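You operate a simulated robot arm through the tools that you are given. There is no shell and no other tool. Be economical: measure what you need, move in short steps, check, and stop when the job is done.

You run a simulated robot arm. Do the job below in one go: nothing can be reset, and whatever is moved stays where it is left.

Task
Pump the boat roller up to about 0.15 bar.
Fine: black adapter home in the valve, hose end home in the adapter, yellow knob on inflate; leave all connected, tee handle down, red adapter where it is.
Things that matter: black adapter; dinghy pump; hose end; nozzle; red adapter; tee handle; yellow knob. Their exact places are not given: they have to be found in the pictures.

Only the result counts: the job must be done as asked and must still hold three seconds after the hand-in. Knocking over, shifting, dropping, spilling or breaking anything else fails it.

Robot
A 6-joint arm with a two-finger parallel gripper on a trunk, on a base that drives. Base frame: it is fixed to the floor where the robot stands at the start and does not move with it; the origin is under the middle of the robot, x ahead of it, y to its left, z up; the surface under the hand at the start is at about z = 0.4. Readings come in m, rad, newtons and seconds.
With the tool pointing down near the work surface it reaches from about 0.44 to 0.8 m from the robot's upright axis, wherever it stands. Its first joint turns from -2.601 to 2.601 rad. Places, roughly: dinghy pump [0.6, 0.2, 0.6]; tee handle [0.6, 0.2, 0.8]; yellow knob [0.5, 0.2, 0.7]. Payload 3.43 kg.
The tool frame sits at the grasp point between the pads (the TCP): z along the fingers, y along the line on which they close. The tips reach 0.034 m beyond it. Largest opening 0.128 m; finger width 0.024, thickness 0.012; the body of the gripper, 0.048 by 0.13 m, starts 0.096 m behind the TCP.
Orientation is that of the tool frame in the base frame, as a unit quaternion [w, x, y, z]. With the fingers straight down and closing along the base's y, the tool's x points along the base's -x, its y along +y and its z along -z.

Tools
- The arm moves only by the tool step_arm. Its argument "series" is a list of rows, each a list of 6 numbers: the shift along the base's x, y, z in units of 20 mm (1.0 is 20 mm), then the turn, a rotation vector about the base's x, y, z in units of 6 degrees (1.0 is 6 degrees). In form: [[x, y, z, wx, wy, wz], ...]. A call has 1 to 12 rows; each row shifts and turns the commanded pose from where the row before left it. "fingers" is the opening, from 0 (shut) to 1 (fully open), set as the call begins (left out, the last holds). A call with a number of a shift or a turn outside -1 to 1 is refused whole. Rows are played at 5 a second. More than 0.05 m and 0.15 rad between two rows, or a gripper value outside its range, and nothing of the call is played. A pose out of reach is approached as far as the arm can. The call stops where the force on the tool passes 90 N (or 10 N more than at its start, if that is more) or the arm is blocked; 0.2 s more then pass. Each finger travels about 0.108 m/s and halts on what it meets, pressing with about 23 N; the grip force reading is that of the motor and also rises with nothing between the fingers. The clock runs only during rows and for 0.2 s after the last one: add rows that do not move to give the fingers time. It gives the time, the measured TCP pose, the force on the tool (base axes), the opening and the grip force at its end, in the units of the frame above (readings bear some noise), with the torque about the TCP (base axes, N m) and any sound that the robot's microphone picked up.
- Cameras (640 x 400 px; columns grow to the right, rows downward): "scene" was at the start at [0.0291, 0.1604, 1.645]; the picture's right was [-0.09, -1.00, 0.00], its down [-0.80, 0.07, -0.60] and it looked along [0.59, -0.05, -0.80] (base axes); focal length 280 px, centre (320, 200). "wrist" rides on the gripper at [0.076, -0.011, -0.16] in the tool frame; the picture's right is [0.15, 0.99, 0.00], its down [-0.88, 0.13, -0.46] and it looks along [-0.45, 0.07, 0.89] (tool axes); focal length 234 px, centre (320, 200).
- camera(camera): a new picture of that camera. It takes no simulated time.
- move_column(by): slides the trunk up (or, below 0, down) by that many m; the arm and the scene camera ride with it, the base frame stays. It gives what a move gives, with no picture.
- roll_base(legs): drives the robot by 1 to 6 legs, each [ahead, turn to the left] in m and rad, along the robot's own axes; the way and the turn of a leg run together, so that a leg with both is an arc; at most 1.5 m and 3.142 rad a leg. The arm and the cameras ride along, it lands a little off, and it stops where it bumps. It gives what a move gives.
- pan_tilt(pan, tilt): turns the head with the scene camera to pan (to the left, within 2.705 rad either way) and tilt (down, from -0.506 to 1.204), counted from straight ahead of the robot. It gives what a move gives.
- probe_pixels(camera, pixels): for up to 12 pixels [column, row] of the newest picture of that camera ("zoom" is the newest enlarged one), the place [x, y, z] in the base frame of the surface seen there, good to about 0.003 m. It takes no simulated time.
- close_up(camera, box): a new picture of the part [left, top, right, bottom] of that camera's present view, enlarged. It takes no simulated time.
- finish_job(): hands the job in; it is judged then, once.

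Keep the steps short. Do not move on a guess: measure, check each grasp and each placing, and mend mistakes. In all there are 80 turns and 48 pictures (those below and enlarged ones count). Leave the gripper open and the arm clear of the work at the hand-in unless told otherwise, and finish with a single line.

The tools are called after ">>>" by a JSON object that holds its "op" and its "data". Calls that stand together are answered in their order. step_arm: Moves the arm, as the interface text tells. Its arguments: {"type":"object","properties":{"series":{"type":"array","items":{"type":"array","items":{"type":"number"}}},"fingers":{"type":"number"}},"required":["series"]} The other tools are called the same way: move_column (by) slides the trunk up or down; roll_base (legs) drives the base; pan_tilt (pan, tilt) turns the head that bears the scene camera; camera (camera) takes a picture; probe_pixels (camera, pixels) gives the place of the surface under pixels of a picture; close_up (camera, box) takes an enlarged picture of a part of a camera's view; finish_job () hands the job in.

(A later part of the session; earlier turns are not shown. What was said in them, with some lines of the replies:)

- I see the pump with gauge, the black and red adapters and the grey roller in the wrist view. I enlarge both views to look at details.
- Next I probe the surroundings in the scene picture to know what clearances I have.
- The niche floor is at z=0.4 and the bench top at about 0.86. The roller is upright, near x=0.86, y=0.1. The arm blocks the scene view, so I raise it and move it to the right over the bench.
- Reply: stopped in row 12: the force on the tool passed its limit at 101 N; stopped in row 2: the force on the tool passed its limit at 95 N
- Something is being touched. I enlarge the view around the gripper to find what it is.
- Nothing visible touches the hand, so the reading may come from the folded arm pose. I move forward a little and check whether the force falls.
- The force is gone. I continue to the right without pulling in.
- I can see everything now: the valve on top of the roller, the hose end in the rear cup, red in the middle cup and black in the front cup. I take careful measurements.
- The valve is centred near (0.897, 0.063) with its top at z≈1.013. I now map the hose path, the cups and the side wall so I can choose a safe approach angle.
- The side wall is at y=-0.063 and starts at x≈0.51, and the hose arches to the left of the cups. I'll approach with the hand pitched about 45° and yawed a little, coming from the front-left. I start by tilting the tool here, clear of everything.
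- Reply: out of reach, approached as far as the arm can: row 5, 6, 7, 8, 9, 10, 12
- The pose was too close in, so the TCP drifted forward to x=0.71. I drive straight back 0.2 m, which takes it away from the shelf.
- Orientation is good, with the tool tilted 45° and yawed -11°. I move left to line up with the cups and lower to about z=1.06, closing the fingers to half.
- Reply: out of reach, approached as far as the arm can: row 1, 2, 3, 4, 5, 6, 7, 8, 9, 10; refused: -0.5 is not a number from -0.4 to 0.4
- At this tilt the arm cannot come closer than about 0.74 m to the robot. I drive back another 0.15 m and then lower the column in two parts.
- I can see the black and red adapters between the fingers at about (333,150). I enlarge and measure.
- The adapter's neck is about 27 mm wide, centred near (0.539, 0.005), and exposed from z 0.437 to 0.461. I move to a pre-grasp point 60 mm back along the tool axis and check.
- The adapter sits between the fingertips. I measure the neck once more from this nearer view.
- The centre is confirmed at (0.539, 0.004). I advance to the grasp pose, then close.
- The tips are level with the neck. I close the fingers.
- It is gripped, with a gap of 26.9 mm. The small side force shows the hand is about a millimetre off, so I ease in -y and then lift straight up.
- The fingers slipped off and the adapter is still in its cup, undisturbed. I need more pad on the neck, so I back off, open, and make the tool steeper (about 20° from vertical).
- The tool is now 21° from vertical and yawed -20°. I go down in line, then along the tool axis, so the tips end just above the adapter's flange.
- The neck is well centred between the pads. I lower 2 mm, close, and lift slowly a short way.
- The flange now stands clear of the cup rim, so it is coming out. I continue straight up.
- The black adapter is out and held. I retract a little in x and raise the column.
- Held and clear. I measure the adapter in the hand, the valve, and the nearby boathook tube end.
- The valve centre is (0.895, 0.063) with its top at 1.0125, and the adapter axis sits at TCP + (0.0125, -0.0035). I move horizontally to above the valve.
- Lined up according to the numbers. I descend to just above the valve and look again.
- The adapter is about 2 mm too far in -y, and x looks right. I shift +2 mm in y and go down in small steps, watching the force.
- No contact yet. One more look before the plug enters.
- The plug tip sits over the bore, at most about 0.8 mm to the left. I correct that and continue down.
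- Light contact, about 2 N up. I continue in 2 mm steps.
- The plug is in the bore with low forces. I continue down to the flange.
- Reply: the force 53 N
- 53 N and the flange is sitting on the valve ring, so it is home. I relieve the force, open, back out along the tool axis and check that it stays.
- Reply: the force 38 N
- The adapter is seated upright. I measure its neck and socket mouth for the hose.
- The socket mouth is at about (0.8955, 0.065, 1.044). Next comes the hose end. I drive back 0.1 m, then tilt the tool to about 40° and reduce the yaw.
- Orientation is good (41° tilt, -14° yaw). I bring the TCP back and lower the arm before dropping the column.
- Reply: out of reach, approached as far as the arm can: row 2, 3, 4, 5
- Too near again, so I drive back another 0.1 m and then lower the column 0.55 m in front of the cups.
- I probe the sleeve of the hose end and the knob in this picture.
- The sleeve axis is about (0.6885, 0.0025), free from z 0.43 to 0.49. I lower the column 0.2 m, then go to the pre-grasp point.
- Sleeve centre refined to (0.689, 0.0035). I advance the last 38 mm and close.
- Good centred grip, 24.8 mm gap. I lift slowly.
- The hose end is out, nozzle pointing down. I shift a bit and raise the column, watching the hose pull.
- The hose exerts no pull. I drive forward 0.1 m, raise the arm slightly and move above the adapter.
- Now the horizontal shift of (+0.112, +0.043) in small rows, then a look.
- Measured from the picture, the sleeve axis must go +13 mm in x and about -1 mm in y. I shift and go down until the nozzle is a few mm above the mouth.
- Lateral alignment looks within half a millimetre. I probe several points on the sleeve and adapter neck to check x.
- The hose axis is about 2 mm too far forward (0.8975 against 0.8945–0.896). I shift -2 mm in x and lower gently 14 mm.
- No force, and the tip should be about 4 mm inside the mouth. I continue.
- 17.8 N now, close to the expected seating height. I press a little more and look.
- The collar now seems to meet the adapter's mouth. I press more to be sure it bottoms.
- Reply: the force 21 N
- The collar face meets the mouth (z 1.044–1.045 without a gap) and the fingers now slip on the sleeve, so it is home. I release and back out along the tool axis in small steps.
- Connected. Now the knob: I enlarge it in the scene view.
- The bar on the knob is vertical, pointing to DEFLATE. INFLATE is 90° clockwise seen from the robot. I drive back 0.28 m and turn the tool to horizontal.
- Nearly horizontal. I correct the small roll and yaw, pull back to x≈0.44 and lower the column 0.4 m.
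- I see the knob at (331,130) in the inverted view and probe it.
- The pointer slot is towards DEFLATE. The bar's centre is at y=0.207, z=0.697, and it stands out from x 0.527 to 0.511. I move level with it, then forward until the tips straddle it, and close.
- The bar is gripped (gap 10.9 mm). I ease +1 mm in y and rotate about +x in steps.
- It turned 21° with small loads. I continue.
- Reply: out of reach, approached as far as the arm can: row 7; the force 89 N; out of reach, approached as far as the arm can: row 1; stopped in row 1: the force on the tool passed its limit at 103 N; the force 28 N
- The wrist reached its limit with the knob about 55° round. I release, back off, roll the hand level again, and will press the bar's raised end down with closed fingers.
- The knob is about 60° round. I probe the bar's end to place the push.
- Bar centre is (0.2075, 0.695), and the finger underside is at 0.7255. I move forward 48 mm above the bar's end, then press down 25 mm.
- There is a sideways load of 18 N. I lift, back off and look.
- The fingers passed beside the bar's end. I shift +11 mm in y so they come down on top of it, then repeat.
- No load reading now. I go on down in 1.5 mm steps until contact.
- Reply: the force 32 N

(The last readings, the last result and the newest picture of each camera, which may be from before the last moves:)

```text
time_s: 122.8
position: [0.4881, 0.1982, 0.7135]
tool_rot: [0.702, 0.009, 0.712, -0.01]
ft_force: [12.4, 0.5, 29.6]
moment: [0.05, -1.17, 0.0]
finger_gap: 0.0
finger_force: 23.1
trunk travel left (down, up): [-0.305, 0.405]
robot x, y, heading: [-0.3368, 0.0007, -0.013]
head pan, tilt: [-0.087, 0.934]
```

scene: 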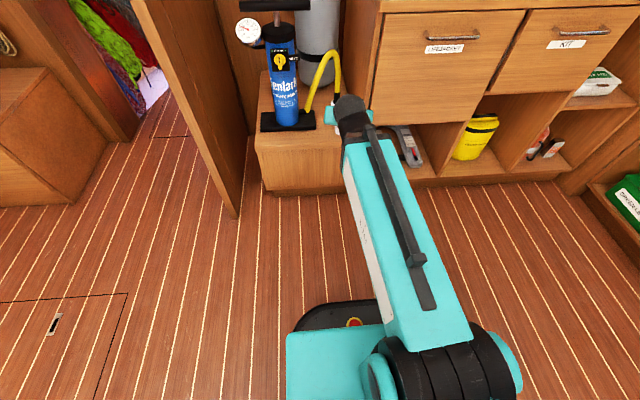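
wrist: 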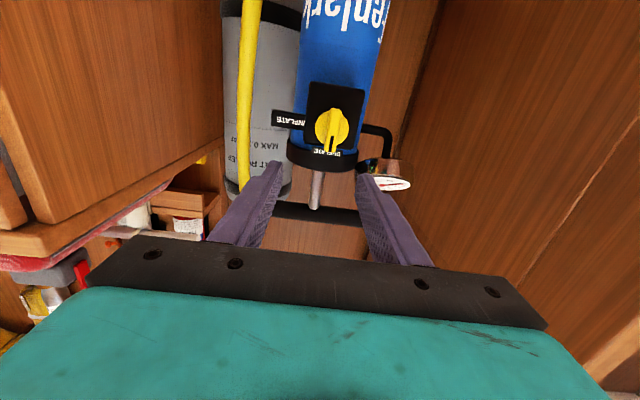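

Firm contact at the height where the bar is level, so the knob is at INFLATE as far as I can feel. I lift off, back away and raise the column.

>>> {"op": "step_arm", "data": {"series": [[0, 0, 0.4, 0, 0, 0], [0, 0, 0.4, 0, 0, 0], [-0.8, 0, 0, 0, 0, 0], [-0.8, 0, 0, 0, 0, 0], [-0.8, 0, 0, 0, 0, 0], [0, 0, 0, 0, 0, 0]]}}

>>> {"op": "move_column", "data": {"by": 0.38}}

>>> {"op": "step_arm", "data": {"series": [[0, 0, 0, 0, 1, 0], [0, 0, 0, 0, 1, 0], [0, 0, 0, 0, 1, 0], [0, 0, 0, 0, 1, 0], [0, 0, 0, 0, 1, 0], [0, 0, 0, 0, 1, 0], [0, 0, 0, 0, 1, 0], [0, 0, 0, 0, 1, 0], [0, 0, 0, 0, 1, 0], [0, 0, 0, 0, 1, 0], [0, 0, 0, 0, 1, 0], [0, 0, 0, 0, 1, 0]], "fingers": 0.6}}

>>> {"op": "step_arm", "data": {"series": [[0, 0, 0, 0, 1, 0], [0, 0, 0, 0, 1, 0], [0, 0, 0, 0, 1, 0], [0, 0, 0, 0, 0, 1], [0, 0, 0, 0, 0, 1], [0, 0, 0, 0, 0, 1], [0, 0, 0, 0, 0, 1], [0, 0, 0, 0, 0, 1], [0, 0, 0, 0, 0, 1], [0, 0, 0, 0, 0, 1], [0, 0, 0, 0, 0, 1], [0, 0, 0, 0, 0, 1]]}}

```text
time_s: 124.2
position: [0.4418, 0.199, 0.7256]
tool_rot: [0.7, 0.008, 0.714, -0.008]
ft_force: [0.4, 0.1, 0.2]
moment: [-0.01, 0.01, -0.02]
finger_gap: 0.0002
finger_force: 22.8
trunk travel left (down, up): [-0.305, 0.405]
robot x, y, heading: [-0.3383, -0.0025, -0.005]
head pan, tilt: [-0.087, 0.934]
```

```text
time_s: 127.8
position: [0.4413, 0.1979, 1.1062]
tool_rot: [0.7, 0.009, 0.714, -0.009]
ft_force: [-0.3, -0.3, 0.5]
moment: [0.02, 0.02, 0.01]
finger_gap: 0.0
finger_force: 23.1
trunk travel left (down, up): [-0.685, 0.025]
robot x, y, heading: [-0.3375, -0.0039, -0.012]
head pan, tilt: [-0.087, 0.934]
```

```text
time_s: 130.4
position: [0.4423, 0.1992, 1.1061]
tool_rot: [0.145, 0.002, 0.989, -0.011]
ft_force: [-0.1, 0.1, -0.3]
moment: [-0.02, 0.01, -0.02]
finger_gap: 0.077
finger_force: 0.1
trunk travel left (down, up): [-0.685, 0.025]
robot x, y, heading: [-0.3333, -0.0022, -0.011]
head pan, tilt: [-0.087, 0.934]
```

```text
time_s: 133.0
position: [0.4419, 0.1985, 1.106]
tool_rot: [-0.004, -0.455, 0.891, -0.016]
ft_force: [-0.3, -0.3, -0.2]
moment: [0.0, 0.02, 0.0]
finger_gap: 0.077
finger_force: 0.1
trunk travel left (down, up): [-0.685, 0.025]
robot x, y, heading: [-0.3357, -0.0026, -0.006]
head pan, tilt: [-0.087, 0.934]
```

Yaw is fine so far. I complete the yaw to 90° and drive forward 0.2 m.

>>> {"op": "step_arm", "data": {"series": [[0, 0, 0, 0, 0, 1], [0, 0, 0, 0, 0, 1], [0, 0, 0, 0, 0, 1], [0, 0, 0, 0, 0, 1], [0, 0, 0, 0, 0, 1], [0, 0, 0, 0, 0, 1], [-0.6, 0, 0, 0, 0, 0], [0, 0, 0, 0, 0, 0]]}}

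>>> {"op": "roll_base", "data": {"legs": [[0.2, 0]]}}

```text
time_s: 134.8
position: [0.4299, 0.1993, 1.1052]
tool_rot: [0.001, -0.707, 0.707, -0.015]
ft_force: [0.0, 0.3, 0.3]
moment: [-0.01, 0.02, -0.02]
finger_gap: 0.0767
finger_force: 0.2
trunk travel left (down, up): [-0.685, 0.025]
robot x, y, heading: [-0.3345, -0.0022, -0.012]
head pan, tilt: [-0.087, 0.934]
```

```text
time_s: 136.6
position: [0.6293, 0.198, 1.1047]
tool_rot: [0.0, 0.707, -0.707, 0.015]
ft_force: [0.7, -0.4, -0.1]
moment: [0.02, 0.04, 0.02]
finger_gap: 0.0769
finger_force: 0.1
trunk travel left (down, up): [-0.685, 0.025]
robot x, y, heading: [-0.1343, -0.0055, -0.004]
head pan, tilt: [-0.087, 0.934]
```

Square over the handle. I align to (0.611, 0.205) and lower the column so the pads straddle the bar.

>>> {"op": "step_arm", "data": {"series": [[-0.45, 0.2, 0, 0, 0, 0], [-0.45, 0.15, 0, 0, 0, 0], [0, 0, 0, 0, 0, 0]]}}

>>> {"op": "move_column", "data": {"by": -0.285}}

>>> {"op": "step_arm", "data": {"series": [[0, 0, 0, 0, 0, 0], [0, 0, 0, 0, 0, 0], [0, 0, 0, 0, 0, 0], [0, 0, 0, 0, 0, 0]], "fingers": 0}}

```text
time_s: 137.3
position: [0.6098, 0.2049, 1.1044]
tool_rot: [-0.001, 0.708, -0.706, 0.016]
ft_force: [0.4, 0.9, -0.2]
moment: [0.0, 0.01, 0.0]
finger_gap: 0.0766
finger_force: 0.0
trunk travel left (down, up): [-0.685, 0.025]
robot x, y, heading: [-0.137, -0.0018, -0.012]
head pan, tilt: [-0.087, 0.934]
```

```text
time_s: 140.2
position: [0.6104, 0.2039, 0.8203]
tool_rot: [-0.002, 0.707, -0.707, 0.016]
ft_force: [0.2, 0.2, 0.9]
moment: [0.0, 0.02, -0.02]
finger_gap: 0.0767
finger_force: 0.0
trunk travel left (down, up): [-0.4, 0.31]
robot x, y, heading: [-0.1351, -0.005, -0.013]
head pan, tilt: [-0.087, 0.934]
```

```text
time_s: 141.2
position: [0.6136, 0.2052, 0.8179]
tool_rot: [0.002, -0.706, 0.708, -0.016]
ft_force: [22.9, 1.7, -0.7]
moment: [-0.07, 0.45, -0.79]
finger_gap: 0.0274
finger_force: 44.8
trunk travel left (down, up): [-0.4, 0.31]
robot x, y, heading: [-0.1361, -0.0042, -0.006]
head pan, tilt: [-0.087, 0.934]
```

Handle gripped (27 mm). I centre the hand (+3 mm in x) and make a first pull up with the column.

>>> {"op": "step_arm", "data": {"series": [[0.15, 0, 0, 0, 0, 0], [0, 0, 0, 0, 0, 0]]}}

>>> {"op": "move_column", "data": {"by": 0.1}}

```text
time_s: 141.8
position: [0.6134, 0.2046, 0.8184]
tool_rot: [0.0, -0.707, 0.707, -0.015]
ft_force: [8.1, 5.5, -3.9]
moment: [-0.12, 0.09, -0.8]
finger_gap: 0.0278
finger_force: 44.9
trunk travel left (down, up): [-0.4, 0.31]
robot x, y, heading: [-0.1361, -0.0067, -0.007]
head pan, tilt: [-0.087, 0.934]
```

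```text
time_s: 143.2
position: [0.6134, 0.2043, 0.9205]
tool_rot: [-0.002, 0.708, -0.706, 0.016]
ft_force: [0.9, 9.2, -0.1]
moment: [-0.08, 0.18, -0.77]
finger_gap: 0.0274
finger_force: 45.0
trunk travel left (down, up): [-0.5, 0.21]
robot x, y, heading: [-0.1343, -0.0004, -0.01]
head pan, tilt: [-0.087, 0.934]
```

The handle comes along. I pull further to find the top.

>>> {"op": "move_column", "data": {"by": 0.08}}

```text
time_s: 144.3
position: [0.613, 0.2047, 1.0009]
tool_rot: [-0.001, 0.707, -0.707, 0.017]
ft_force: [-2.0, 8.2, 0.5]
moment: [-0.45, 0.25, -0.69]
finger_gap: 0.0276
finger_force: 45.2
trunk travel left (down, up): [-0.58, 0.13]
robot x, y, heading: [-0.1311, -0.003, -0.003]
head pan, tilt: [-0.087, 0.934]
```

A 0.18 m stroke without reaching the stop. I push it back down the same way.

>>> {"op": "move_column", "data": {"by": -0.18}}

```text
time_s: 146.3
position: [0.6122, 0.2048, 0.8175]
tool_rot: [0.0, 0.708, -0.706, 0.016]
ft_force: [1.3, 9.9, -3.9]
moment: [0.25, -0.21, -0.73]
finger_gap: 0.0272
finger_force: 45.1
trunk travel left (down, up): [-0.4, 0.31]
robot x, y, heading: [-0.1365, 0.0002, -0.005]
head pan, tilt: [-0.087, 0.934]
```

One full stroke is done and the handle is down. By my geometry the display should be visible just left of the forearm at about (287,155) in the scene view, so I enlarge there.

>>> {"op": "close_up", "data": {"camera": "scene", "box": [232, 115, 328, 175]}}

```text
6.67 times, centred on (280, 145) of scene
5 turns are left
```

zoom: 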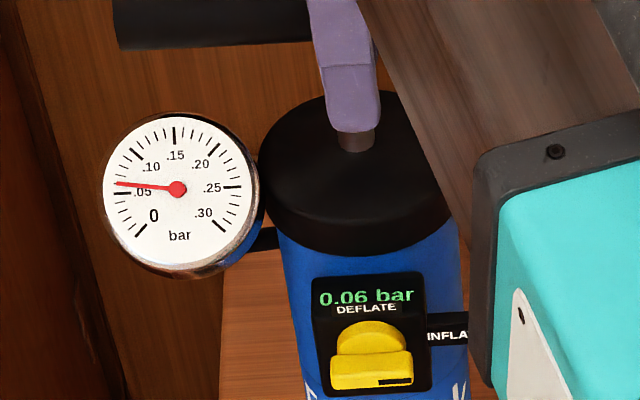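

The knob is at INFLATE and one 0.18 m stroke gave 0.06 bar. About 0.28 m more stroke should reach 0.15. I make one stroke of 0.18 m and one of 0.10 m, then read the display.

>>> {"op": "move_column", "data": {"by": 0.18}}

>>> {"op": "move_column", "data": {"by": -0.18}}

>>> {"op": "move_column", "data": {"by": 0.1}}

>>> {"op": "move_column", "data": {"by": -0.1}}

>>> {"op": "close_up", "data": {"camera": "scene", "box": [232, 115, 328, 175]}}

```text
time_s: 148.3
position: [0.6124, 0.2053, 0.9998]
tool_rot: [0.001, -0.707, 0.707, -0.017]
ft_force: [-2.7, 8.5, -1.9]
moment: [-0.49, 0.13, -0.71]
finger_gap: 0.0275
finger_force: 44.9
trunk travel left (down, up): [-0.58, 0.13]
robot x, y, heading: [-0.1352, -0.0009, -0.004]
head pan, tilt: [-0.087, 0.934]
```

```text
time_s: 150.3
position: [0.6121, 0.2038, 0.819]
tool_rot: [-0.001, 0.708, -0.706, 0.016]
ft_force: [0.6, 8.5, -3.8]
moment: [0.3, -0.15, -0.75]
finger_gap: 0.0276
finger_force: 44.8
trunk travel left (down, up): [-0.4, 0.31]
robot x, y, heading: [-0.1355, 0.0024, -0.007]
head pan, tilt: [-0.087, 0.934]
```

```text
time_s: 151.7
position: [0.6128, 0.2048, 0.9204]
tool_rot: [-0.001, 0.708, -0.706, 0.017]
ft_force: [-2.0, 8.5, 1.0]
moment: [-0.42, 0.14, -0.72]
finger_gap: 0.0273
finger_force: 45.2
trunk travel left (down, up): [-0.5, 0.21]
robot x, y, heading: [-0.1392, -0.0019, -0.002]
head pan, tilt: [-0.087, 0.934]
```

```text
time_s: 153.0
position: [0.6119, 0.2044, 0.8188]
tool_rot: [-0.001, 0.707, -0.707, 0.016]
ft_force: [0.0, 8.2, -5.5]
moment: [0.08, -0.06, -0.72]
finger_gap: 0.0272
finger_force: 44.9
trunk travel left (down, up): [-0.4, 0.31]
robot x, y, heading: [-0.1359, -0.005, -0.009]
head pan, tilt: [-0.087, 0.934]
```

```text
6.67 times, centred on (280, 145) of scene
4 turns are left
```

zoom: 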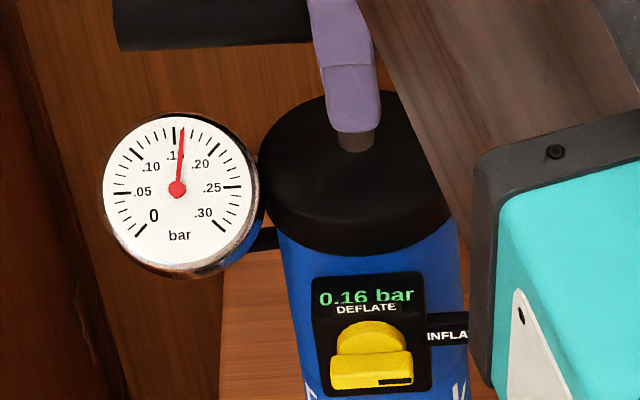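

The display reads 0.16 bar, which is about the target, with the knob on INFLATE and the handle down. I relax the hand, open the fingers and rise clear.

>>> {"op": "step_arm", "data": {"series": [[0, 0, -0.1, 0, 0, 0], [0, 0, 0, 0, 0, 0], [0, 0, 0, 0, 0, 0], [0, 0, 0, 0, 0, 0]], "fingers": 0.65}}

>>> {"op": "move_column", "data": {"by": 0.28}}

```text
time_s: 154.0
position: [0.6132, 0.2039, 0.8178]
tool_rot: [-0.001, 0.707, -0.707, 0.016]
ft_force: [-0.2, 0.4, -0.2]
moment: [0.0, 0.0, 0.01]
finger_gap: 0.083
finger_force: 0.0
trunk travel left (down, up): [-0.4, 0.31]
robot x, y, heading: [-0.1371, -0.005, -0.01]
head pan, tilt: [-0.087, 0.934]
```

```text
time_s: 156.8
position: [0.6128, 0.2032, 1.0968]
tool_rot: [-0.001, 0.708, -0.706, 0.016]
ft_force: [-0.2, -0.1, 0.4]
moment: [0.0, 0.0, 0.0]
finger_gap: 0.0833
finger_force: 0.0
trunk travel left (down, up): [-0.68, 0.03]
robot x, y, heading: [-0.1349, -0.0026, -0.003]
head pan, tilt: [-0.087, 0.934]
3 turns are left
```

The hand is open and clear, and nothing loads it. I hand the job in.

>>> {"op": "finish_job", "data": {}}

```text
The job is handed in.
```

The boat roller is pumped to 0.16 bar on the pump's display (target about 0.15), with black adapter, hose end and yellow knob as asked, tee handle down, and the red adapter left in its cup.
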